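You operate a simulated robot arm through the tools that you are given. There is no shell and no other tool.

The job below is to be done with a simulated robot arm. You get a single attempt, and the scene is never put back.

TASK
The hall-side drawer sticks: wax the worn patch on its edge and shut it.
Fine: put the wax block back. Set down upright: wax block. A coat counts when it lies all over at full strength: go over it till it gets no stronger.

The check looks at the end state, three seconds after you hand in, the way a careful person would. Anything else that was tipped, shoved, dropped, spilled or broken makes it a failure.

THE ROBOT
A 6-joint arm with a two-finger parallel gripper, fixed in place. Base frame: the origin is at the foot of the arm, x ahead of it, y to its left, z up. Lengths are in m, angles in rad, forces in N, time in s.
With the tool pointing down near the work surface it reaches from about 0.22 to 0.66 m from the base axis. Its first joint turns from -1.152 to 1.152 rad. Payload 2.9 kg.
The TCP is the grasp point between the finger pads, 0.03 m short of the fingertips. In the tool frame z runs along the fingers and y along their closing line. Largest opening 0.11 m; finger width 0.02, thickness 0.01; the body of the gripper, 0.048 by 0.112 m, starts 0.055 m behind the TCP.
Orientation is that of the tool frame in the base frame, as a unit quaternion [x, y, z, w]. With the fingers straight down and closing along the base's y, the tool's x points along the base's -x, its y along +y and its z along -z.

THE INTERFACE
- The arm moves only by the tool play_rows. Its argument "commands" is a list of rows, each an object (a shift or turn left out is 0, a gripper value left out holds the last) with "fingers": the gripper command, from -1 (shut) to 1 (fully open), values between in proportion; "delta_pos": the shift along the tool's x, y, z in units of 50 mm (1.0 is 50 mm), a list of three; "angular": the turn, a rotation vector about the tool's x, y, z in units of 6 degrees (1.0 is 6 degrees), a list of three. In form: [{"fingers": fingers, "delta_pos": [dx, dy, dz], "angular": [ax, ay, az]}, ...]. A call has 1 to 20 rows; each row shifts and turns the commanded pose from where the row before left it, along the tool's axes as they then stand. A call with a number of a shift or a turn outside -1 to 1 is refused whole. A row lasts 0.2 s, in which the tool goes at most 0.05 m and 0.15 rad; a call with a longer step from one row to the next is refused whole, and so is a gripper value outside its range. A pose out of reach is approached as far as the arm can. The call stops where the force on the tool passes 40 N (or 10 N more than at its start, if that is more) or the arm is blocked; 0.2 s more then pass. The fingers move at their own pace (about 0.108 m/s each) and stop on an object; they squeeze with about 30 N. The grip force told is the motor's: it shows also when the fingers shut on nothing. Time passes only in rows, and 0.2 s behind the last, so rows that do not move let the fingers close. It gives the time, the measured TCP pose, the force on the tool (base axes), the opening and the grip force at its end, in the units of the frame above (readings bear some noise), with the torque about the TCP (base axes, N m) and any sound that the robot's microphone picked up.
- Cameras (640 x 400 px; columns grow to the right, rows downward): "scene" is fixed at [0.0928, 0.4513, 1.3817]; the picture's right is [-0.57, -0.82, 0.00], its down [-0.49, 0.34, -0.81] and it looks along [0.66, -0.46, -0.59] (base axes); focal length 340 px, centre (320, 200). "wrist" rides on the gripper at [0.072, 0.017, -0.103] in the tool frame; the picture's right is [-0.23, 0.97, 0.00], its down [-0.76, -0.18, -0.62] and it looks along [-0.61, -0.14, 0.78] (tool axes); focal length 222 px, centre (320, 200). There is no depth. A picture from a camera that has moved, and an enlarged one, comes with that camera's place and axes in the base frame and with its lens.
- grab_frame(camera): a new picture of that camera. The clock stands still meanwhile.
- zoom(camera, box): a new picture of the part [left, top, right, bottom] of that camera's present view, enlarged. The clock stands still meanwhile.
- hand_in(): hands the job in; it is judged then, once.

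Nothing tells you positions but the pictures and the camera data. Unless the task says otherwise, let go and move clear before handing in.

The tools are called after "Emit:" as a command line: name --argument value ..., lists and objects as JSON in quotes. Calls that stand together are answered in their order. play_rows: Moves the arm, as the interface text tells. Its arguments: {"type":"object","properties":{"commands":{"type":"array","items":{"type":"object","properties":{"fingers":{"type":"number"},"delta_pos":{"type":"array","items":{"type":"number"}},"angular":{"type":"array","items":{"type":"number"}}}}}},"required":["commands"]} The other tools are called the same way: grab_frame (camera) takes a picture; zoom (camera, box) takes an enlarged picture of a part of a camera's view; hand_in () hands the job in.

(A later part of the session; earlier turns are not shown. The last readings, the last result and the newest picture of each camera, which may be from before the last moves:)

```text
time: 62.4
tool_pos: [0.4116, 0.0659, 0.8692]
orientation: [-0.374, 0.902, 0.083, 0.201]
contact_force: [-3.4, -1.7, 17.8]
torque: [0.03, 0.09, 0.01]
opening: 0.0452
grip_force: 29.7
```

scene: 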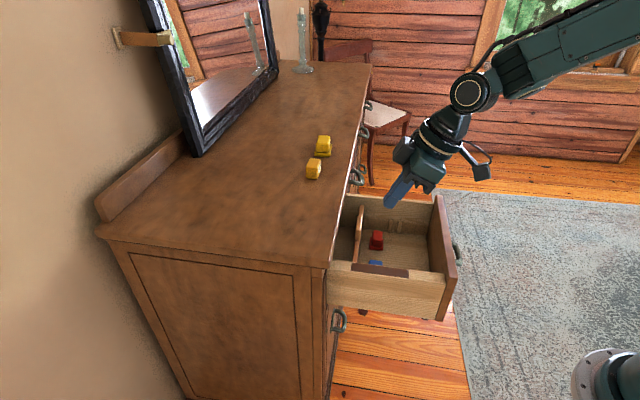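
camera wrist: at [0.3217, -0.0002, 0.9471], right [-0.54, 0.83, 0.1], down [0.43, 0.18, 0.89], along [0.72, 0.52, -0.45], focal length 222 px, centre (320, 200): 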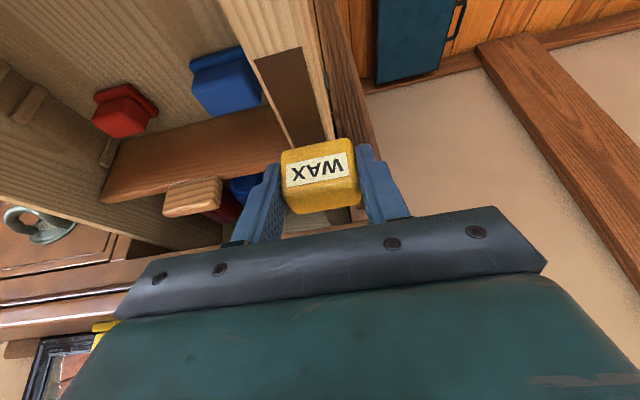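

Contact, at about 18 N. I'll ease off slightly and make a short first stroke, then look.

Emit:
play_rows --commands '[{"delta_pos": [-0.007, 0, -0.015]}, {"delta_pos": [0.181, 0, -0.0845]}, {"delta_pos": [0.181, 0, -0.0845]}, {}]'

Emit:
zoom --camera "scene" --box '[330, 220, 430, 300]'

Emit:
zoom --camera "wrist" --box '[220, 40, 400, 230]'

```text
time: 63.4
tool_pos: [0.3965, 0.0481, 0.8685]
orientation: [-0.373, 0.902, 0.082, 0.199]
contact_force: [0.3, 0.3, 0.7]
torque: [0.06, 0.0, -0.02]
opening: 0.0453
grip_force: 30.2
```

```text
5.00 times, centred on (380, 260) of scene
camera zoom: at [0.0928, 0.4513, 1.3817], right [-0.57, -0.82, 0.0], down [-0.49, 0.34, -0.81], along [0.66, -0.46, -0.59], focal length 1697 px, centre (20, -100)
```

zoom: 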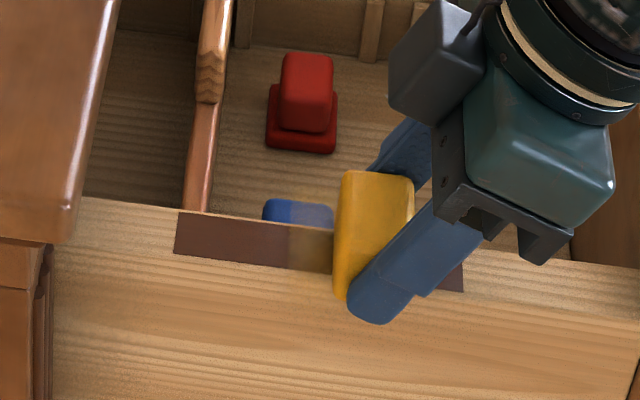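

```text
2.11 times, centred on (310, 135) of wrist
camera zoom: at [0.307, -0.0154, 0.9306], right [-0.54, 0.83, 0.1], down [0.43, 0.18, 0.89], along [0.72, 0.52, -0.45], focal length 468 px, centre (341, 337)
```

zoom: 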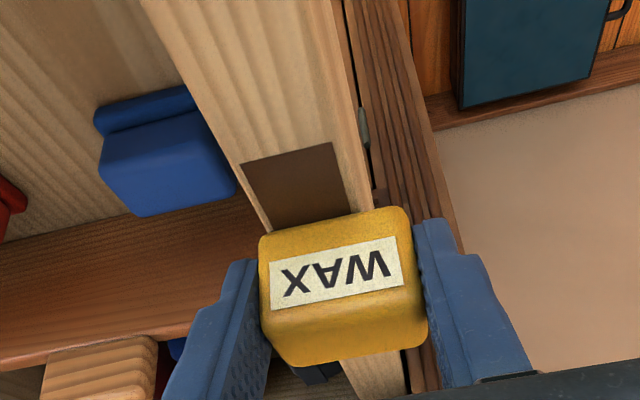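

Wax is going on, shown as the lighter area where the block passed. I'll press a touch more and rub toward the front end.

Emit:
play_rows --commands '[{"delta_pos": [0.006, 0, 0.013]}, {"delta_pos": [0.181, 0, -0.0845]}, {"delta_pos": [0.181, 0, -0.0845]}, {"delta_pos": [0.181, 0, -0.0845]}, {"delta_pos": [0.091, 0, -0.042]}, {}]'

Emit:
zoom --camera "scene" --box '[330, 220, 430, 300]'

```text
time: 64.8
tool_pos: [0.3734, 0.0263, 0.8697]
orientation: [-0.373, 0.902, 0.083, 0.201]
contact_force: [4.3, 3.8, 17.5]
torque: [0.19, -0.21, 0.01]
opening: 0.0452
grip_force: 30.3
```

```text
5.00 times, centred on (380, 260) of scene
camera zoom: at [0.0927, 0.4513, 1.3817], right [-0.57, -0.82, 0.0], down [-0.49, 0.34, -0.81], along [0.66, -0.46, -0.59], focal length 1697 px, centre (20, -100)
```

zoom: 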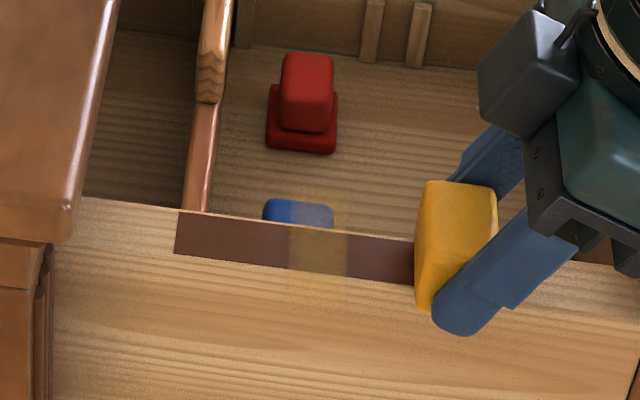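

Only the spot where I first pressed took wax, so contact was lost on the slide. With 17 N now, I'll rub back slowly and see how it takes.

Emit:
play_rows --commands '[{"delta_pos": [-0.091, 0, 0.042]}, {"delta_pos": [-0.091, 0, 0.042]}, {"delta_pos": [-0.091, 0, 0.042]}, {"delta_pos": [-0.091, 0, 0.042]}, {"delta_pos": [-0.091, 0, 0.042]}, {"delta_pos": [-0.091, 0, 0.042]}, {}]'

Emit:
zoom --camera "scene" --box '[330, 220, 430, 300]'

```text
time: 66.4
tool_pos: [0.3934, 0.0476, 0.8675]
orientation: [-0.374, 0.902, 0.083, 0.199]
contact_force: [-0.5, -0.2, -0.1]
torque: [-0.02, 0.02, 0.0]
opening: 0.0451
grip_force: 30.3
```

```text
5.00 times, centred on (380, 260) of scene
camera zoom: at [0.0928, 0.4513, 1.3817], right [-0.57, -0.82, 0.0], down [-0.49, 0.34, -0.81], along [0.66, -0.46, -0.59], focal length 1697 px, centre (20, -100)
```

zoom: 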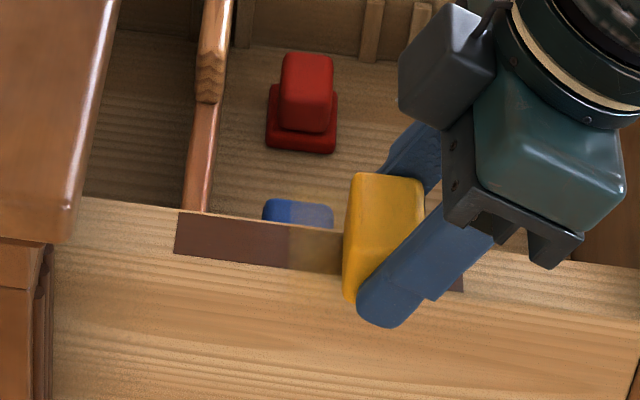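

Contact was lost again. I'll lower by half-millimetre steps here to find it.

Emit:
play_rows --commands '[{"delta_pos": [0.0085, 0, 0.018]}, {}]'

Emit:
play_rows --commands '[{"delta_pos": [0.0042, 0, 0.009]}, {}]'

Emit:
zoom --camera "wrist" --box '[220, 40, 400, 230]'

```text
time: 67.0
tool_pos: [0.3934, 0.0465, 0.8684]
orientation: [-0.374, 0.902, 0.083, 0.2]
contact_force: [-7.0, -2.2, 20.8]
torque: [-0.02, 0.06, -0.02]
opening: 0.0453
grip_force: 30.3
```

```text
time: 67.6
tool_pos: [0.3945, 0.0467, 0.8662]
orientation: [-0.374, 0.901, 0.084, 0.202]
contact_force: [-3.3, -0.6, 25.2]
torque: [0.07, -0.06, 0.0]
opening: 0.0452
grip_force: 30.1
```

```text
2.11 times, centred on (310, 135) of wrist
camera zoom: at [0.3044, -0.0174, 0.9286], right [-0.54, 0.83, 0.09], down [0.42, 0.18, 0.89], along [0.72, 0.52, -0.45], focal length 468 px, centre (341, 337)
```

zoom: 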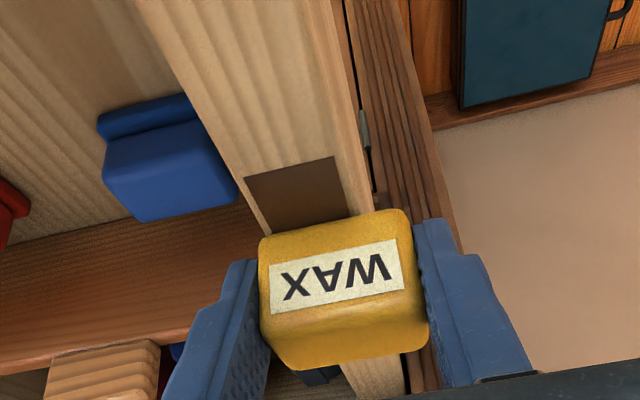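

Now at 25 N. I'll slide in short strokes and watch how the force holds.

Emit:
play_rows --commands '[{"delta_pos": [-0.091, 0, 0.042]}, {"delta_pos": [-0.091, 0, 0.042]}]'

Emit:
play_rows --commands '[{"delta_pos": [-0.091, 0, 0.042]}, {"delta_pos": [-0.091, 0, 0.042]}]'

Emit:
zoom --camera "scene" --box '[330, 220, 430, 300]'

```text
time: 68.2
tool_pos: [0.4004, 0.0546, 0.8653]
orientation: [-0.374, 0.902, 0.083, 0.199]
contact_force: [-5.3, -4.5, 19.3]
torque: [-0.05, -0.06, -0.05]
opening: 0.0451
grip_force: 30.3
```

```text
time: 68.8
tool_pos: [0.4067, 0.0618, 0.8668]
orientation: [-0.373, 0.902, 0.083, 0.2]
contact_force: [-2.4, -2.7, 8.4]
torque: [-0.01, 0.01, -0.03]
opening: 0.0454
grip_force: 30.0
```

```text
5.00 times, centred on (380, 260) of scene
camera zoom: at [0.0926, 0.4512, 1.3817], right [-0.57, -0.82, 0.0], down [-0.49, 0.34, -0.81], along [0.66, -0.46, -0.59], focal length 1697 px, centre (20, -100)
```

zoom: 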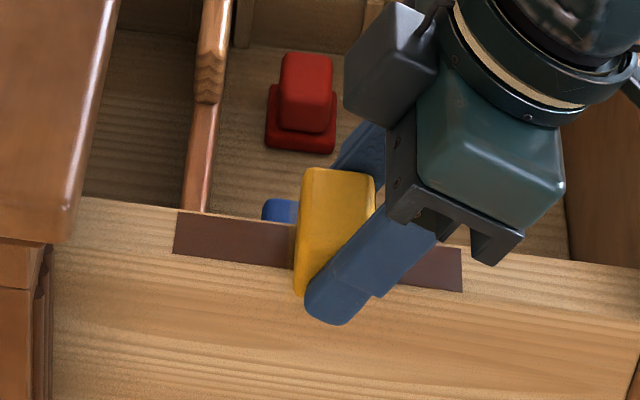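

I'd like to see the current coat clearly, so I'll lift 4 cm and look.

Emit:
play_rows --commands '[{"delta_pos": [-0.169, 0, -0.362]}, {"delta_pos": [-0.169, 0, -0.362]}, {"delta_pos": [0.3, 0.1, -0.14]}, {"delta_pos": [0.5, -0.5, -0.23]}, {"delta_pos": [0.2, -0.7, -0.1]}, {}]'

Emit:
zoom --camera "scene" --box '[330, 220, 430, 300]'

Emit:
grab_frame --camera "wrist"

```text
time: 70.2
tool_pos: [0.4072, -0.016, 0.9087]
orientation: [-0.373, 0.902, 0.083, 0.199]
contact_force: [0.9, 0.2, -0.5]
torque: [0.0, -0.01, 0.01]
opening: 0.0451
grip_force: 29.9
```

```text
5.00 times, centred on (380, 260) of scene
camera zoom: at [0.0928, 0.4512, 1.3817], right [-0.57, -0.82, 0.0], down [-0.49, 0.34, -0.81], along [0.66, -0.46, -0.59], focal length 1697 px, centre (20, -100)
```

zoom: 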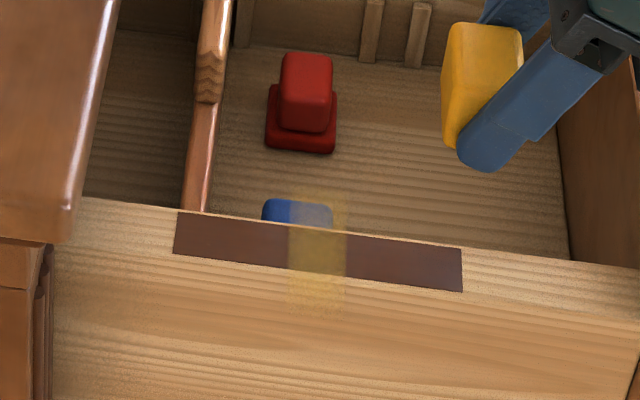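

```text
taken
camera wrist: at [0.317, -0.0802, 0.9704], right [-0.54, 0.83, 0.1], down [0.43, 0.18, 0.89], along [0.72, 0.52, -0.45], focal length 222 px, centre (320, 200)
```

wrist: 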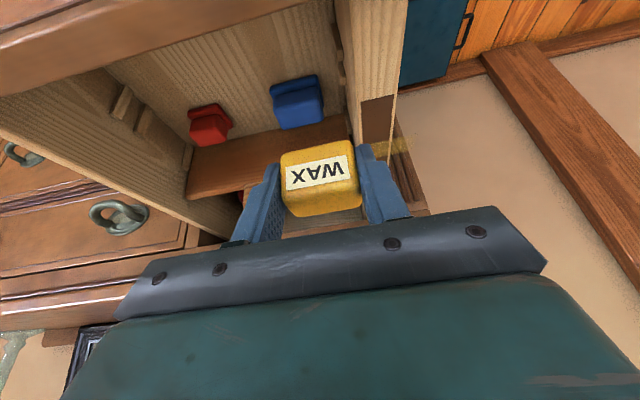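

The coat shows as a single cell in the middle, so the patch looks like it takes wax in about five segments along its length. It took where the force was moderate, so I'll return and rub with lighter pressure, starting with the segment next to it.

Emit:
play_rows --commands '[{"delta_pos": [-0.34, 0.537, 0.158]}, {"delta_pos": [-0.34, 0.537, 0.158]}, {"delta_pos": [0.14, 0, 0.3]}, {"delta_pos": [0.14, 0, 0.3]}, {}, {}]'

Emit:
play_rows --commands '[{"delta_pos": [0.034, 0, 0.0725]}, {}]'

Emit:
play_rows --commands '[{"delta_pos": [0.0085, 0, 0.018]}, {}]'

Emit:
play_rows --commands '[{"delta_pos": [0.0085, 0, 0.018]}, {}]'

```text
time: 71.6
tool_pos: [0.3952, 0.0479, 0.8743]
orientation: [-0.374, 0.902, 0.083, 0.2]
contact_force: [-0.7, -0.9, -0.4]
torque: [0.02, -0.01, 0.02]
opening: 0.0453
grip_force: 30.0
```

```text
time: 72.2
tool_pos: [0.3949, 0.0466, 0.8696]
orientation: [-0.374, 0.902, 0.083, 0.2]
contact_force: [-0.1, 0.3, -1.2]
torque: [-0.04, -0.02, -0.01]
opening: 0.0454
grip_force: 30.4
```

```text
time: 72.8
tool_pos: [0.396, 0.047, 0.8688]
orientation: [-0.373, 0.902, 0.083, 0.2]
contact_force: [-0.6, -0.1, -0.6]
torque: [0.01, 0.0, 0.0]
opening: 0.0451
grip_force: 29.9
```

```text
time: 73.4
tool_pos: [0.3951, 0.0471, 0.8682]
orientation: [-0.374, 0.902, 0.082, 0.2]
contact_force: [0.9, -0.6, -0.3]
torque: [0.0, 0.0, -0.01]
opening: 0.0452
grip_force: 30.3
```

Emit:
play_rows --commands '[{"delta_pos": [0.0085, 0, 0.018]}, {}]'

Emit:
play_rows --commands '[{"delta_pos": [0.0051, 0, 0.0109]}, {}]'

```text
time: 74.0
tool_pos: [0.3962, 0.0469, 0.8661]
orientation: [-0.373, 0.902, 0.083, 0.2]
contact_force: [-0.5, -0.2, -0.2]
torque: [-0.03, -0.04, -0.03]
opening: 0.0452
grip_force: 30.1
```

```text
time: 74.6
tool_pos: [0.3959, 0.0491, 0.8665]
orientation: [-0.373, 0.902, 0.083, 0.201]
contact_force: [-4.3, -0.2, 9.7]
torque: [-0.01, 0.0, -0.01]
opening: 0.0455
grip_force: 29.6
```

Light contact now, at 9.7 N. I'll rub gently back and forth around this segment.

Emit:
play_rows --commands '[{"delta_pos": [0.072, 0, -0.0336]}, {"delta_pos": [0.072, 0, -0.0336]}]'

Emit:
play_rows --commands '[{"delta_pos": [-0.072, 0, 0.0336]}, {"delta_pos": [-0.072, 0, 0.0336]}]'

Emit:
zoom --camera "scene" --box '[330, 220, 430, 300]'

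Emit:
zoom --camera "wrist" --box '[220, 40, 400, 230]'

```text
time: 75.2
tool_pos: [0.3907, 0.0408, 0.8674]
orientation: [-0.373, 0.902, 0.083, 0.2]
contact_force: [1.0, 0.1, 0.1]
torque: [0.01, -0.02, -0.01]
opening: 0.0454
grip_force: 30.7
```

```text
time: 75.8
tool_pos: [0.3958, 0.0479, 0.8661]
orientation: [-0.373, 0.902, 0.083, 0.2]
contact_force: [0.0, -0.9, 0.5]
torque: [-0.01, 0.0, 0.01]
opening: 0.0453
grip_force: 30.6
```

```text
5.00 times, centred on (380, 260) of scene
camera zoom: at [0.0928, 0.4512, 1.3817], right [-0.57, -0.82, 0.0], down [-0.49, 0.34, -0.81], along [0.66, -0.46, -0.59], focal length 1697 px, centre (20, -100)
```

zoom: 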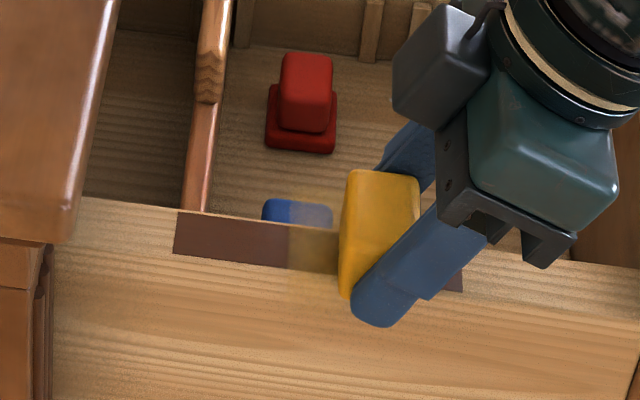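

```text
2.11 times, centred on (310, 135) of wrist
camera zoom: at [0.3063, -0.0172, 0.9282], right [-0.54, 0.83, 0.1], down [0.43, 0.18, 0.89], along [0.72, 0.52, -0.45], focal length 468 px, centre (341, 337)
```

zoom: 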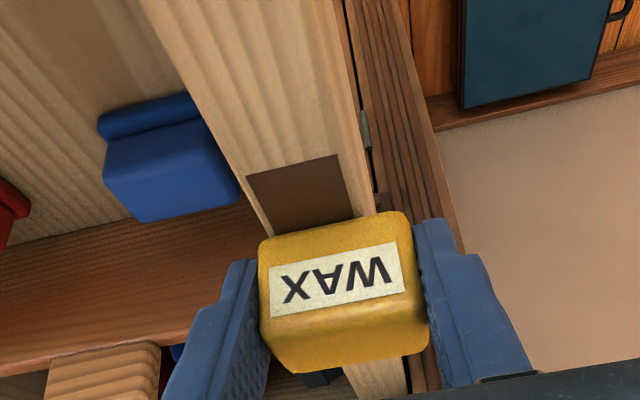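

It seems each call restarts from the actual pose, so the pressing depth is lost between calls. I'll press and rub back and forth within one call.

Emit:
play_rows --commands '[{"delta_pos": [0.0068, 0, 0.0145]}, {"delta_pos": [0.091, 0, -0.042]}, {"delta_pos": [0.091, 0, -0.042]}, {"delta_pos": [-0.091, 0, 0.042]}, {"delta_pos": [-0.091, 0, 0.042]}, {"delta_pos": [-0.091, 0, 0.042]}, {"delta_pos": [0.091, 0, -0.042]}, {}]'

Emit:
zoom --camera "scene" --box '[330, 220, 430, 300]'

```text
time: 77.6
tool_pos: [0.3963, 0.0488, 0.8662]
orientation: [-0.373, 0.902, 0.083, 0.201]
contact_force: [1.9, 4.7, 11.2]
torque: [0.17, -0.2, 0.04]
opening: 0.0451
grip_force: 30.1
```

```text
5.00 times, centred on (380, 260) of scene
camera zoom: at [0.0927, 0.4513, 1.3817], right [-0.57, -0.82, 0.0], down [-0.49, 0.34, -0.81], along [0.66, -0.46, -0.59], focal length 1697 px, centre (20, -100)
```

zoom: 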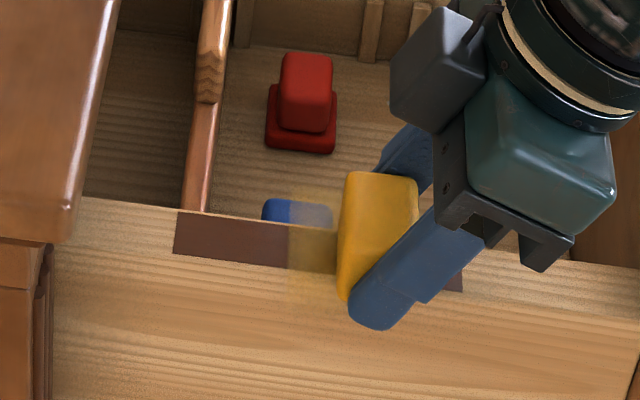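

Force held at 11 N within the call. Now a long stroke toward the back end of the patch.

Emit:
play_rows --commands '[{"delta_pos": [0.0068, 0, 0.0145]}, {"delta_pos": [-0.091, 0, 0.042]}, {"delta_pos": [-0.091, 0, 0.042]}, {"delta_pos": [-0.091, 0, 0.042]}, {"delta_pos": [-0.091, 0, 0.042]}, {"delta_pos": [-0.091, 0, 0.042]}, {"delta_pos": [-0.091, 0, 0.042]}, {"delta_pos": [-0.091, 0, 0.042]}, {"delta_pos": [-0.091, 0, 0.042]}, {"delta_pos": [-0.091, 0, 0.042]}, {"delta_pos": [-0.091, 0, 0.042]}, {"delta_pos": [-0.091, 0, 0.042]}, {"delta_pos": [-0.091, 0, 0.042]}, {"delta_pos": [-0.091, 0, 0.042]}, {"delta_pos": [-0.091, 0, 0.042]}, {}]'

Emit:
zoom --camera "scene" --box '[330, 220, 430, 300]'

```text
time: 81.0
tool_pos: [0.4457, 0.0978, 0.865]
orientation: [-0.374, 0.902, 0.083, 0.201]
contact_force: [-3.1, -2.5, 11.5]
torque: [0.0, 0.04, 0.04]
opening: 0.0451
grip_force: 30.1
```

```text
5.00 times, centred on (380, 260) of scene
camera zoom: at [0.0926, 0.4512, 1.3818], right [-0.57, -0.82, 0.0], down [-0.49, 0.34, -0.81], along [0.66, -0.46, -0.59], focal length 1697 px, centre (20, -100)
```

zoom: 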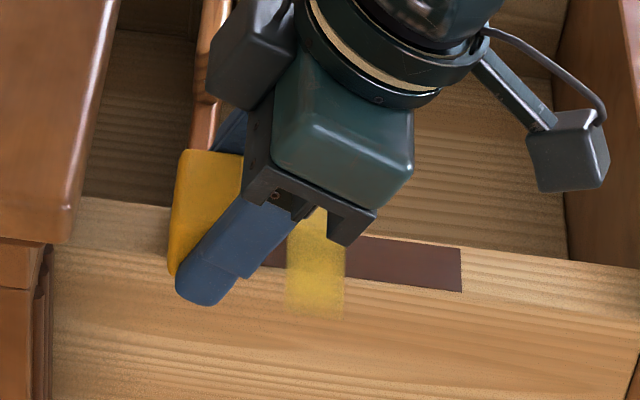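

Only a narrow crosswise band is turning yellow. I'll lift away and look from both cameras to understand how the coat lies.

Emit:
play_rows --commands '[{"delta_pos": [-0.169, 0, -0.362]}, {"delta_pos": [-0.169, 0, -0.362]}, {"delta_pos": [-0.169, 0, -0.362]}, {"delta_pos": [0.3, -0.5, -0.14]}, {"delta_pos": [0.3, -0.7, -0.14]}, {"delta_pos": [0.5, -0.7, -0.23]}, {"delta_pos": [0.5, -0.5, -0.23]}, {}]'

Emit:
zoom --camera "scene" --box '[330, 220, 430, 300]'

Emit:
grab_frame --camera "wrist"

```text
time: 82.8
tool_pos: [0.4679, -0.0514, 0.9268]
orientation: [-0.373, 0.902, 0.083, 0.2]
contact_force: [0.4, 0.7, -0.5]
torque: [-0.02, 0.02, 0.0]
opening: 0.045
grip_force: 30.1
```

```text
5.00 times, centred on (380, 260) of scene
camera zoom: at [0.0928, 0.4512, 1.3817], right [-0.57, -0.82, 0.0], down [-0.49, 0.34, -0.81], along [0.66, -0.46, -0.59], focal length 1697 px, centre (20, -100)
```

zoom: 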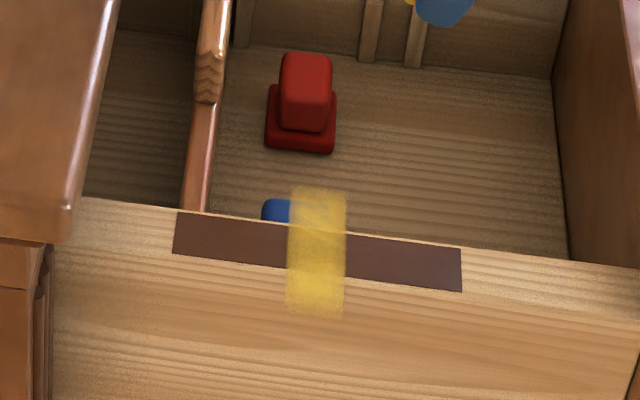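

```text
taken
camera wrist: at [0.3782, -0.1152, 0.988], right [-0.54, 0.83, 0.1], down [0.43, 0.18, 0.89], along [0.72, 0.52, -0.45], focal length 222 px, centre (320, 200)
```

wrist: 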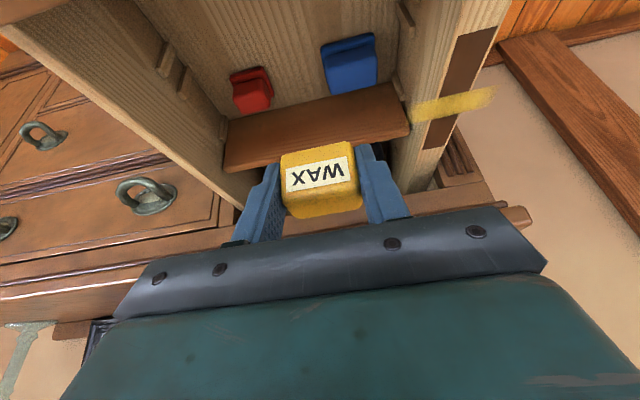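

The yellow coat lies in a band running across the rail rather than along the dark patch, which may just be how the coat is drawn. To understand it, I'll rub only the front end of the patch and see what grows.

Emit:
play_rows --commands '[{"delta_pos": [0.065, 0.608, -0.03]}, {"delta_pos": [0.065, 0.608, -0.03]}, {"delta_pos": [0.065, 0.608, -0.03]}, {"delta_pos": [0.065, 0.608, -0.03]}, {"delta_pos": [0.158, 0, 0.338]}, {"delta_pos": [0.158, 0, 0.338]}, {"delta_pos": [0.158, 0, 0.338]}, {}, {}]'

Emit:
play_rows --commands '[{"delta_pos": [0.017, 0, 0.036]}, {}]'

Emit:
play_rows --commands '[{"delta_pos": [0.0085, 0, 0.018]}, {}]'

```text
time: 84.8
tool_pos: [0.3716, 0.0254, 0.8681]
orientation: [-0.374, 0.902, 0.083, 0.199]
contact_force: [0.6, 0.0, -0.3]
torque: [-0.01, 0.02, 0.03]
opening: 0.0452
grip_force: 30.4
```

```text
time: 85.4
tool_pos: [0.3716, 0.0248, 0.8667]
orientation: [-0.374, 0.902, 0.083, 0.2]
contact_force: [0.0, -0.4, -0.5]
torque: [0.0, -0.03, 0.01]
opening: 0.0451
grip_force: 29.5
```

```text
time: 86.0
tool_pos: [0.3723, 0.0259, 0.8655]
orientation: [-0.373, 0.902, 0.083, 0.2]
contact_force: [0.1, -0.2, -1.1]
torque: [-0.01, -0.01, -0.01]
opening: 0.0454
grip_force: 30.5
```

Emit:
play_rows --commands '[{"delta_pos": [0.0085, 0, 0.018]}, {}]'

Emit:
play_rows --commands '[{"delta_pos": [0.0068, 0, 0.0145]}, {}]'

```text
time: 86.6
tool_pos: [0.3721, 0.0257, 0.8647]
orientation: [-0.374, 0.902, 0.083, 0.199]
contact_force: [-1.8, -1.1, 6.8]
torque: [-0.03, 0.0, -0.02]
opening: 0.0451
grip_force: 30.0
```

```text
time: 87.2
tool_pos: [0.3716, 0.0247, 0.8645]
orientation: [-0.374, 0.902, 0.083, 0.201]
contact_force: [-5.8, -1.5, 22.3]
torque: [0.0, -0.04, -0.03]
opening: 0.0448
grip_force: 30.1
```

Contact. Now a few short back-and-forth strokes right at the front end.

Emit:
play_rows --commands '[{"delta_pos": [0.003, 0, 0.0064]}, {"delta_pos": [0.091, 0, -0.042]}, {"delta_pos": [0.091, 0, -0.042]}, {"delta_pos": [-0.091, 0, 0.042]}, {"delta_pos": [-0.091, 0, 0.042]}, {"delta_pos": [-0.091, 0, 0.042]}, {"delta_pos": [0.091, 0, -0.042]}, {"delta_pos": [0.091, 0, -0.042]}, {"delta_pos": [-0.091, 0, 0.042]}, {"delta_pos": [-0.091, 0, 0.042]}, {}]'

Emit:
zoom --camera "scene" --box '[330, 220, 430, 300]'

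```text
time: 89.6
tool_pos: [0.3753, 0.0296, 0.8631]
orientation: [-0.373, 0.902, 0.083, 0.2]
contact_force: [-4.1, -3.4, 12.0]
torque: [-0.06, 0.07, -0.01]
opening: 0.0451
grip_force: 29.6
```

```text
5.00 times, centred on (380, 260) of scene
camera zoom: at [0.0925, 0.4512, 1.3818], right [-0.57, -0.82, 0.0], down [-0.49, 0.34, -0.81], along [0.66, -0.46, -0.59], focal length 1697 px, centre (20, -100)
```

zoom: 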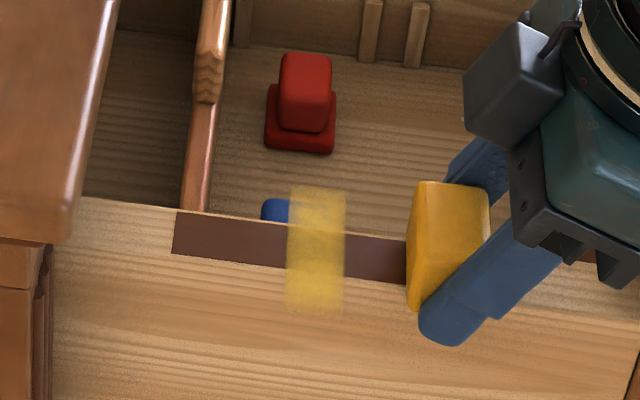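

The inner part of the band grew more opaque after rubbing the front end, so the band seems to be a turned picture of the coat along the patch. I'll lift and compare closely.

Emit:
play_rows --commands '[{"delta_pos": [-0.169, 0, -0.362]}, {"delta_pos": [-0.169, 0, -0.362]}, {"delta_pos": [0.3, -0.7, -0.14]}, {"delta_pos": [0.2, -0.8, -0.09]}, {}]'

Emit:
zoom --camera "scene" --box '[355, 245, 405, 290]'

Emit:
zoom --camera "wrist" --box '[300, 40, 500, 220]'

```text
time: 90.8
tool_pos: [0.4113, -0.0449, 0.904]
orientation: [-0.373, 0.902, 0.083, 0.201]
contact_force: [-0.5, 0.0, -0.8]
torque: [0.0, 0.0, 0.03]
opening: 0.0452
grip_force: 29.8
```

```text
8.89 times, centred on (380, 268) of scene
camera zoom: at [0.0928, 0.4512, 1.3817], right [-0.57, -0.82, 0.0], down [-0.49, 0.34, -0.81], along [0.66, -0.46, -0.59], focal length 3018 px, centre (-213, -400)
```

zoom: 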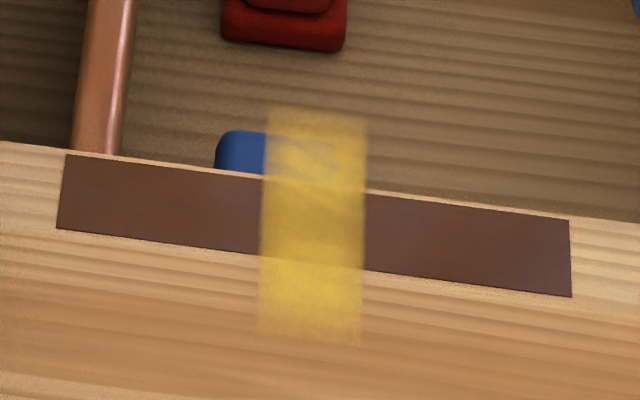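

```text
2.22 times, centred on (400, 130) of wrist
camera zoom: at [0.3208, -0.1085, 0.9658], right [-0.54, 0.83, 0.1], down [0.43, 0.18, 0.89], along [0.72, 0.52, -0.45], focal length 494 px, centre (142, 356)
```

zoom: 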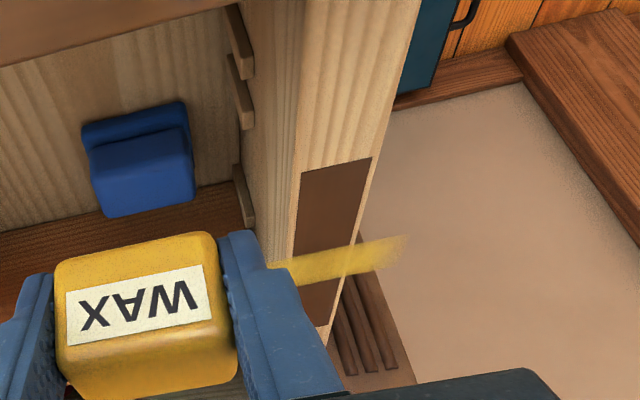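

I'll now do full-length strokes with moderate pressure, first regaining light contact near the front end.

Emit:
play_rows --commands '[{"delta_pos": [-0.28, 0.746, 0.131]}, {"delta_pos": [-0.28, 0.746, 0.131]}, {"delta_pos": [0.158, 0, 0.338]}, {"delta_pos": [0.142, 0, 0.304]}, {}, {}]'

Emit:
play_rows --commands '[{"delta_pos": [0.0085, 0, 0.018]}, {}]'

Emit:
play_rows --commands '[{"delta_pos": [0.0085, 0, 0.018]}, {}]'

```text
time: 92.2
tool_pos: [0.3781, 0.0297, 0.867]
orientation: [-0.374, 0.902, 0.083, 0.2]
contact_force: [-0.2, 0.8, 0.0]
torque: [0.0, -0.01, 0.0]
opening: 0.0452
grip_force: 29.4
```

```text
time: 92.8
tool_pos: [0.3774, 0.032, 0.866]
orientation: [-0.373, 0.902, 0.082, 0.2]
contact_force: [-0.5, -0.1, -0.6]
torque: [0.01, 0.01, 0.0]
opening: 0.0453
grip_force: 29.9
```

```text
time: 93.4
tool_pos: [0.3775, 0.0309, 0.8659]
orientation: [-0.374, 0.902, 0.083, 0.199]
contact_force: [-0.3, -0.4, -0.9]
torque: [-0.04, 0.0, -0.01]
opening: 0.0453
grip_force: 29.7
```

Emit:
play_rows --commands '[{"delta_pos": [0.0085, 0, 0.018]}, {}]'

Emit:
play_rows --commands '[{"delta_pos": [0.0068, 0, 0.0145]}, {}]'

```text
time: 94.0
tool_pos: [0.379, 0.0311, 0.8648]
orientation: [-0.375, 0.902, 0.084, 0.199]
contact_force: [0.2, 0.2, -1.0]
torque: [-0.03, -0.03, 0.02]
opening: 0.0452
grip_force: 30.1
```

```text
time: 94.6
tool_pos: [0.3788, 0.0312, 0.8637]
orientation: [-0.373, 0.902, 0.082, 0.2]
contact_force: [0.6, 0.5, -0.6]
torque: [-0.02, 0.02, 0.0]
opening: 0.0451
grip_force: 29.6
```

Emit:
play_rows --commands '[{"delta_pos": [0.0068, 0, 0.0145]}, {}]'

Emit:
play_rows --commands '[{"delta_pos": [0.0051, 0, 0.0109]}, {}]'

```text
time: 95.2
tool_pos: [0.3792, 0.0317, 0.864]
orientation: [-0.373, 0.902, 0.083, 0.2]
contact_force: [0.0, 0.4, -0.6]
torque: [-0.01, 0.01, 0.0]
opening: 0.0452
grip_force: 30.2
```

```text
time: 95.8
tool_pos: [0.3784, 0.0315, 0.8626]
orientation: [-0.373, 0.902, 0.082, 0.201]
contact_force: [-1.8, 0.3, 6.2]
torque: [0.0, 0.05, 0.01]
opening: 0.0454
grip_force: 30.4
```

Light contact at 6 N. Now a full forward-and-back stroke over the whole patch in one call.

Emit:
play_rows --commands '[{"delta_pos": [0.0068, 0, 0.0145]}, {"delta_pos": [0.2265, 0, -0.1056]}, {"delta_pos": [-0.2265, 0, 0.1056]}, {"delta_pos": [-0.2265, 0, 0.1056]}, {"delta_pos": [-0.2265, 0, 0.1056]}, {"delta_pos": [-0.2265, 0, 0.1056]}, {"delta_pos": [-0.2265, 0, 0.1056]}, {"delta_pos": [-0.2265, 0, 0.1056]}, {"delta_pos": [-0.2265, 0, 0.1056]}, {"delta_pos": [-0.2265, 0, 0.1056]}, {"delta_pos": [-0.2265, 0, 0.1056]}, {"delta_pos": [-0.2265, 0, 0.1056]}, {}]'

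Emit:
zoom --camera "scene" --box '[355, 245, 405, 290]'

Emit:
zoom --camera "scene" --box '[330, 200, 430, 300]'

```text
time: 98.6
tool_pos: [0.4573, 0.1118, 0.8605]
orientation: [-0.373, 0.902, 0.082, 0.2]
contact_force: [-1.2, -0.4, -1.2]
torque: [0.0, -0.01, 0.01]
opening: 0.0453
grip_force: 30.0
```

```text
8.89 times, centred on (380, 268) of scene
camera zoom: at [0.0928, 0.4513, 1.3817], right [-0.57, -0.82, 0.0], down [-0.49, 0.34, -0.81], along [0.66, -0.46, -0.59], focal length 3018 px, centre (-213, -400)
```

zoom: 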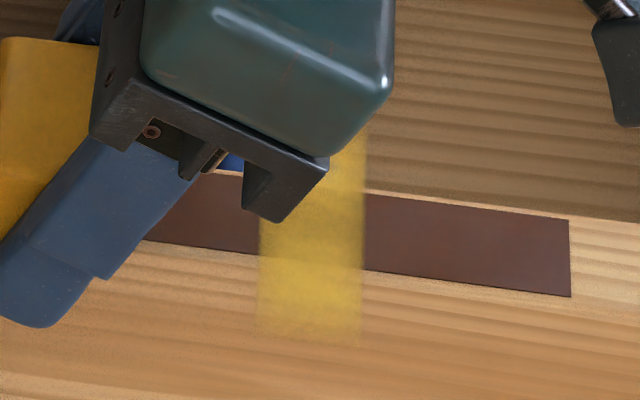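

```text
4.00 times, centred on (380, 250) of scene
camera zoom: at [0.0928, 0.4513, 1.3817], right [-0.57, -0.82, 0.0], down [-0.49, 0.34, -0.81], along [0.66, -0.46, -0.59], focal length 1358 px, centre (80, 0)
```

zoom: 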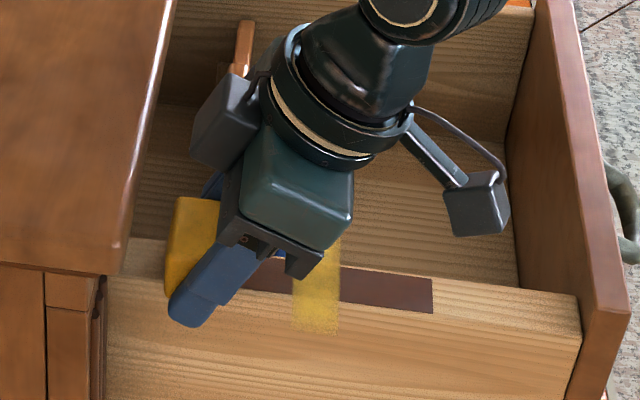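

Contact faded toward the back. I'll find the contact height here to learn the slope.

Emit:
play_rows --commands '[{"delta_pos": [0.0085, 0, 0.018]}, {}]'

Emit:
play_rows --commands '[{"delta_pos": [0.0085, 0, 0.018]}, {}]'

```text
time: 99.2
tool_pos: [0.4577, 0.1097, 0.8602]
orientation: [-0.374, 0.902, 0.083, 0.201]
contact_force: [-0.3, 0.6, 4.6]
torque: [0.02, -0.02, 0.0]
opening: 0.0451
grip_force: 29.7
```

```text
time: 99.8
tool_pos: [0.458, 0.1112, 0.8614]
orientation: [-0.374, 0.902, 0.083, 0.2]
contact_force: [-4.5, 1.3, 16.7]
torque: [0.0, -0.01, 0.03]
opening: 0.0453
grip_force: 29.4
```

In contact at 17 N. Now stroke back to the front in one call.

Emit:
play_rows --commands '[{"delta_pos": [0.0034, 0, 0.0072]}, {"delta_pos": [0.2265, 0, -0.1056]}, {"delta_pos": [0.2265, 0, -0.1056]}, {"delta_pos": [0.2265, 0, -0.1056]}, {"delta_pos": [0.2265, 0, -0.1056]}, {"delta_pos": [0.2265, 0, -0.1056]}, {"delta_pos": [0.2265, 0, -0.1056]}, {"delta_pos": [0.2265, 0, -0.1056]}, {"delta_pos": [0.2265, 0, -0.1056]}, {"delta_pos": [0.2265, 0, -0.1056]}, {"delta_pos": [0.2265, 0, -0.1056]}, {}]'

Emit:
zoom --camera "scene" --box '[355, 245, 405, 290]'

```text
time: 102.4
tool_pos: [0.3693, 0.0231, 0.8586]
orientation: [-0.374, 0.902, 0.083, 0.2]
contact_force: [3.5, 3.4, 20.4]
torque: [0.07, -0.13, 0.04]
opening: 0.0452
grip_force: 29.8
```

```text
8.89 times, centred on (380, 268) of scene
camera zoom: at [0.0926, 0.4513, 1.3817], right [-0.57, -0.82, 0.0], down [-0.49, 0.34, -0.81], along [0.66, -0.46, -0.59], focal length 3018 px, centre (-213, -400)
```

zoom: 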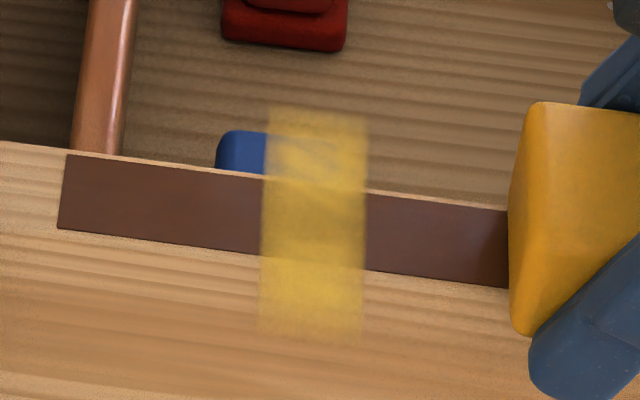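

The band has looked the same since the first touch and only got stronger: about 24 mm along the rail by 75 mm across it. It matches the width the block covered, so the coat region seems to run across the rail at the patch's middle. I'll also need strokes across the rail there, and for that the fingertips must sit above the block's base. First I'll slide to the patch centre.

Emit:
play_rows --commands '[{"delta_pos": [-0.19, -0.016, 0.0886]}, {"delta_pos": [-0.19, -0.016, 0.0886]}, {"delta_pos": [-0.19, -0.016, 0.0886]}, {"delta_pos": [-0.19, -0.016, 0.0886]}, {"delta_pos": [-0.19, -0.016, 0.0886]}, {}]'

Emit:
play_rows --commands '[{"delta_pos": [0.0051, 0, 0.0109]}, {}]'

Emit:
zoom --camera "scene" --box '[345, 230, 405, 290]'

Emit:
zoom --camera "wrist" --box '[220, 60, 420, 230]'

```text
time: 103.8
tool_pos: [0.4087, 0.057, 0.8602]
orientation: [-0.374, 0.902, 0.083, 0.2]
contact_force: [0.1, -0.5, -0.8]
torque: [0.02, 0.01, 0.0]
opening: 0.045
grip_force: 29.7
```

```text
time: 104.4
tool_pos: [0.4097, 0.0555, 0.8589]
orientation: [-0.373, 0.902, 0.083, 0.2]
contact_force: [0.0, -0.4, 0.5]
torque: [0.01, -0.01, -0.01]
opening: 0.0449
grip_force: 29.9
```

```text
6.67 times, centred on (375, 260) of scene
camera zoom: at [0.0928, 0.4513, 1.3817], right [-0.57, -0.82, 0.0], down [-0.49, 0.34, -0.81], along [0.66, -0.46, -0.59], focal length 2263 px, centre (-47, -200)
```

zoom: 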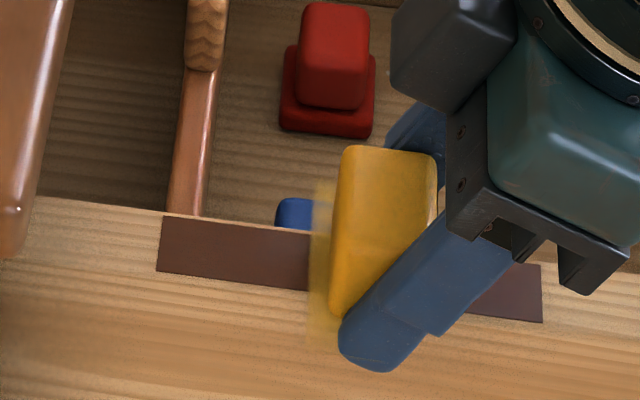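

```text
2.35 times, centred on (320, 145) of wrist
camera zoom: at [0.3194, -0.0077, 0.9208], right [-0.54, 0.83, 0.1], down [0.43, 0.18, 0.89], along [0.72, 0.52, -0.45], focal length 523 px, centre (320, 329)
```

zoom: 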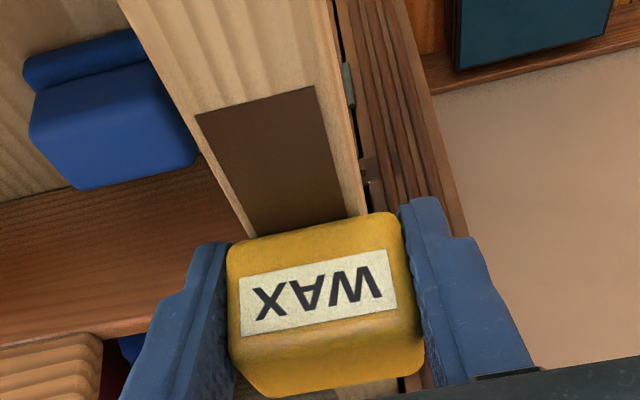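

The block rests lightly on the rail. I'll open slightly, raise the gripper 14 mm, and re-grip so the tips sit above the block's base.

Emit:
play_rows --commands '[{"fingers": 0.0}, {"fingers": 0.08}, {}, {}]'

Emit:
zoom --camera "wrist" --box '[220, 60, 420, 230]'

```text
time: 105.4
tool_pos: [0.4094, 0.0555, 0.8587]
orientation: [-0.374, 0.902, 0.083, 0.2]
contact_force: [0.2, 0.4, -0.7]
torque: [0.01, -0.03, 0.03]
opening: 0.0593
grip_force: 0.1
```

```text
2.35 times, centred on (320, 145) of wrist
camera zoom: at [0.3193, -0.0076, 0.9208], right [-0.54, 0.83, 0.1], down [0.43, 0.18, 0.89], along [0.72, 0.52, -0.45], focal length 523 px, centre (320, 329)
```

zoom: 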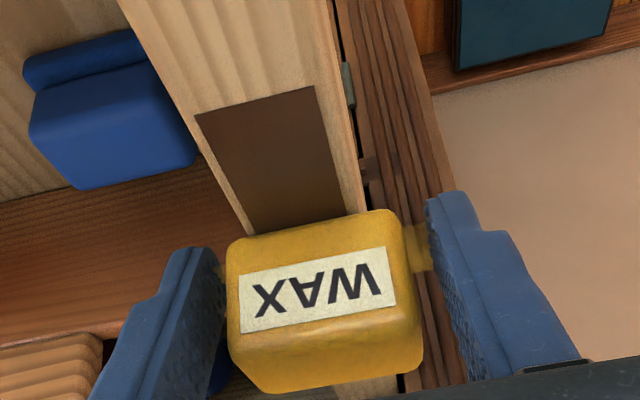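

The block stands steady on the rail. Raising 14 mm and re-gripping.

Emit:
play_rows --commands '[{"delta_pos": [-0.059, 0, -0.127]}, {"delta_pos": [-0.059, 0, -0.127]}, {}, {"fingers": 0.0}, {"fingers": -0.1}, {"fingers": -0.2}, {"fingers": -1}, {}, {}]'

Emit:
zoom --camera "wrist" --box '[220, 60, 420, 230]'

Emit:
zoom --camera "scene" --box '[345, 230, 405, 290]'

```text
time: 107.4
tool_pos: [0.4102, 0.0571, 0.8711]
orientation: [-0.374, 0.902, 0.082, 0.2]
contact_force: [0.2, 0.4, 1.9]
torque: [0.05, 0.0, 0.02]
opening: 0.0452
grip_force: 30.3
```

```text
2.35 times, centred on (320, 145) of wrist
camera zoom: at [0.3199, -0.0078, 0.9346], right [-0.54, 0.83, 0.1], down [0.43, 0.18, 0.89], along [0.72, 0.52, -0.45], focal length 523 px, centre (320, 329)
```

zoom: 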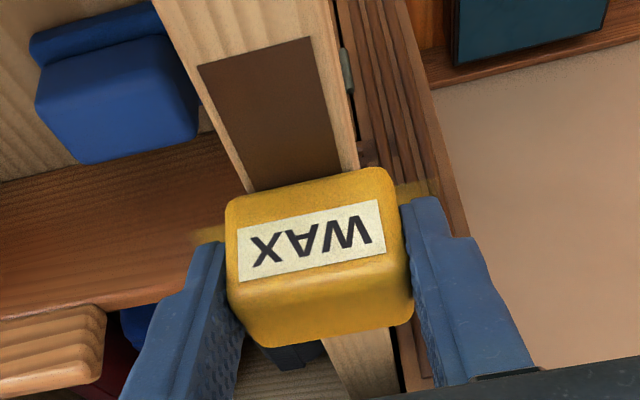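

```text
6.67 times, centred on (375, 260) of scene
camera zoom: at [0.0928, 0.4513, 1.3817], right [-0.57, -0.82, 0.0], down [-0.49, 0.34, -0.81], along [0.66, -0.46, -0.59], focal length 2263 px, centre (-47, -200)
```

zoom: 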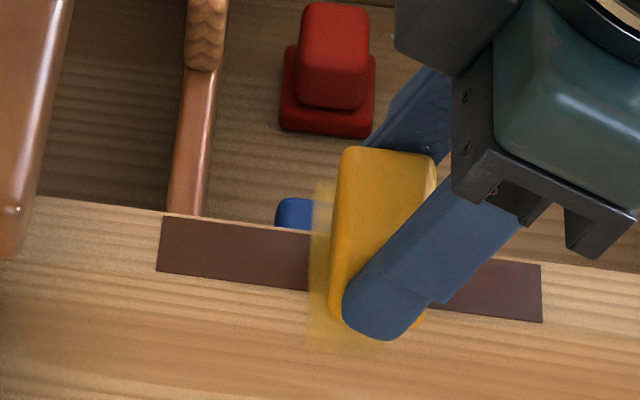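

Re-gripped with the tips about 4 mm above the base. Now a gentle stroke across the rail, outward first, to test whether the band grows.

Emit:
play_rows --commands '[{"delta_pos": [0.0051, 0, 0.0109]}, {"delta_pos": [-0.145, 0, 0.0676]}, {"delta_pos": [0, 0.09, 0]}, {"delta_pos": [0, 0.09, 0]}, {"delta_pos": [0, 0.09, 0]}, {"delta_pos": [0, 0.09, 0]}, {"delta_pos": [0, 0.09, 0]}, {}]'

Emit:
zoom --camera "scene" --box '[345, 230, 405, 290]'

Emit:
zoom --camera "wrist" --box '[220, 60, 420, 230]'

```text
time: 109.2
tool_pos: [0.4001, 0.0779, 0.8714]
orientation: [-0.374, 0.902, 0.082, 0.201]
contact_force: [4.6, -3.2, 16.0]
torque: [-0.23, -0.35, -0.05]
opening: 0.0451
grip_force: 30.0
```

```text
6.67 times, centred on (375, 260) of scene
camera zoom: at [0.0927, 0.4511, 1.3818], right [-0.57, -0.82, 0.0], down [-0.49, 0.34, -0.81], along [0.66, -0.46, -0.59], focal length 2263 px, centre (-47, -200)
```

zoom: 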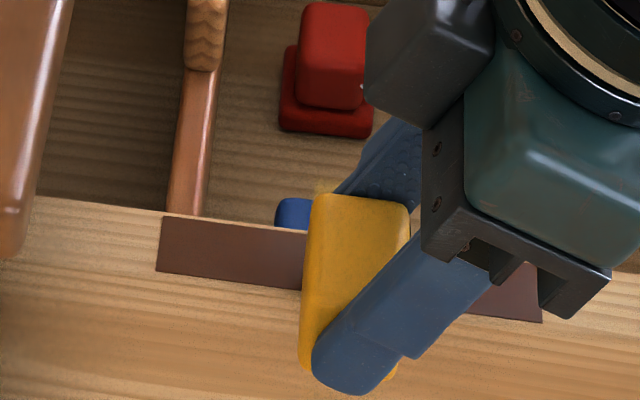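

```text
2.35 times, centred on (320, 145) of wrist
camera zoom: at [0.3098, 0.0133, 0.9341], right [-0.54, 0.83, 0.09], down [0.43, 0.18, 0.89], along [0.72, 0.52, -0.45], focal length 523 px, centre (320, 329)
```

zoom: 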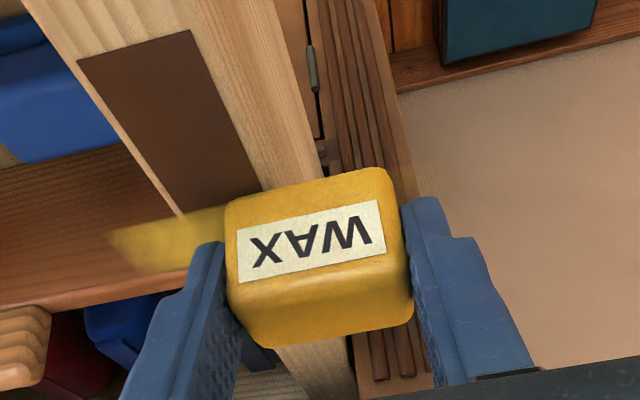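

Contact is good at 16 N. Now across to the inner side and back.

Emit:
play_rows --commands '[{"delta_pos": [0.0042, 0, 0.009]}, {"delta_pos": [0, -0.1, 0]}, {"delta_pos": [0, -0.1, 0]}, {"delta_pos": [0, -0.1, 0]}, {"delta_pos": [0, -0.1, 0]}, {"delta_pos": [0, -0.1, 0]}, {"delta_pos": [0, -0.1, 0]}, {"delta_pos": [0, -0.1, 0]}, {"delta_pos": [0, -0.1, 0]}, {"delta_pos": [0, -0.1, 0]}, {}]'

Emit:
zoom --camera "scene" --box '[345, 230, 405, 290]'

Emit:
zoom --camera "wrist" --box '[220, 60, 440, 230]'

```text
time: 111.6
tool_pos: [0.4298, 0.0461, 0.8727]
orientation: [-0.373, 0.902, 0.082, 0.2]
contact_force: [-2.6, 0.7, 5.8]
torque: [0.21, 0.11, 0.03]
opening: 0.0453
grip_force: 30.0
```

```text
6.67 times, centred on (375, 260) of scene
camera zoom: at [0.0927, 0.4513, 1.3817], right [-0.57, -0.82, 0.0], down [-0.49, 0.34, -0.81], along [0.66, -0.46, -0.59], focal length 2263 px, centre (-47, -200)
```

zoom: 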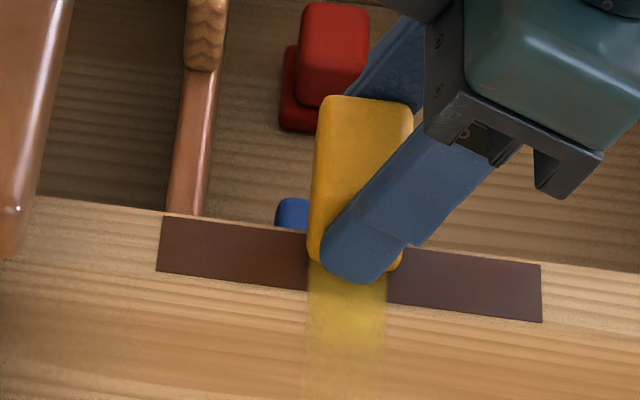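

```text
2.35 times, centred on (330, 145) of wrist
camera zoom: at [0.3408, -0.018, 0.9339], right [-0.54, 0.83, 0.1], down [0.43, 0.18, 0.89], along [0.72, 0.52, -0.45], focal length 523 px, centre (296, 329)
```

zoom: 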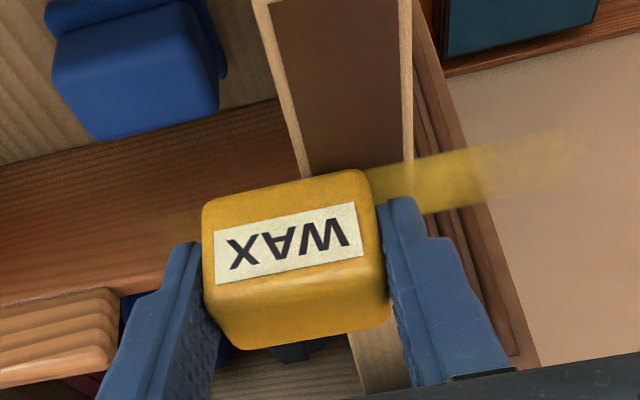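

Confirmed: the coat region really runs across the rail and grows where the block passes. I'll do wider, repeated cross strokes at the patch's centre.

Emit:
play_rows --commands '[{"delta_pos": [0.0042, 0, 0.009]}, {"delta_pos": [0, -0.08, 0]}, {"delta_pos": [0, 0.1, 0]}, {"delta_pos": [0, 0.1, 0]}, {"delta_pos": [0, 0.1, 0]}, {"delta_pos": [0, 0.1, 0]}, {"delta_pos": [0, 0.1, 0]}, {"delta_pos": [0, 0.1, 0]}, {"delta_pos": [0, 0.1, 0]}, {"delta_pos": [0, 0.1, 0]}, {"delta_pos": [0, 0.1, 0]}, {"delta_pos": [0, 0.1, 0]}, {"delta_pos": [0, 0.1, 0]}, {}]'

Emit:
zoom --camera "wrist" --box '[180, 60, 420, 230]'

Emit:
zoom --camera "scene" --box '[345, 220, 415, 300]'

```text
time: 114.6
tool_pos: [0.3946, 0.0831, 0.8712]
orientation: [-0.374, 0.902, 0.083, 0.2]
contact_force: [3.5, -5.2, 15.5]
torque: [-0.22, -0.4, -0.08]
opening: 0.0453
grip_force: 30.2
```

```text
2.35 times, centred on (300, 145) of wrist
camera zoom: at [0.3055, 0.0183, 0.9329], right [-0.54, 0.83, 0.1], down [0.43, 0.18, 0.89], along [0.72, 0.52, -0.45], focal length 523 px, centre (367, 329)
```

zoom: 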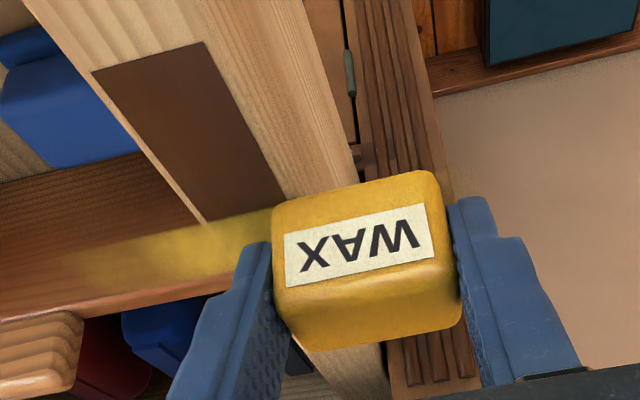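

```text
5.00 times, centred on (380, 260) of scene
camera zoom: at [0.0927, 0.4511, 1.3818], right [-0.57, -0.82, 0.0], down [-0.49, 0.34, -0.81], along [0.66, -0.46, -0.59], focal length 1697 px, centre (20, -100)
```

zoom: 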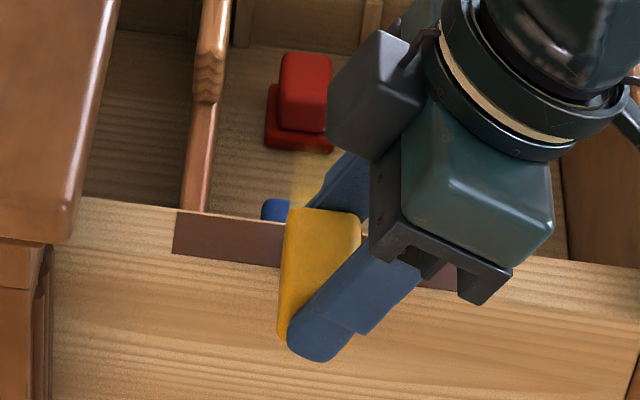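

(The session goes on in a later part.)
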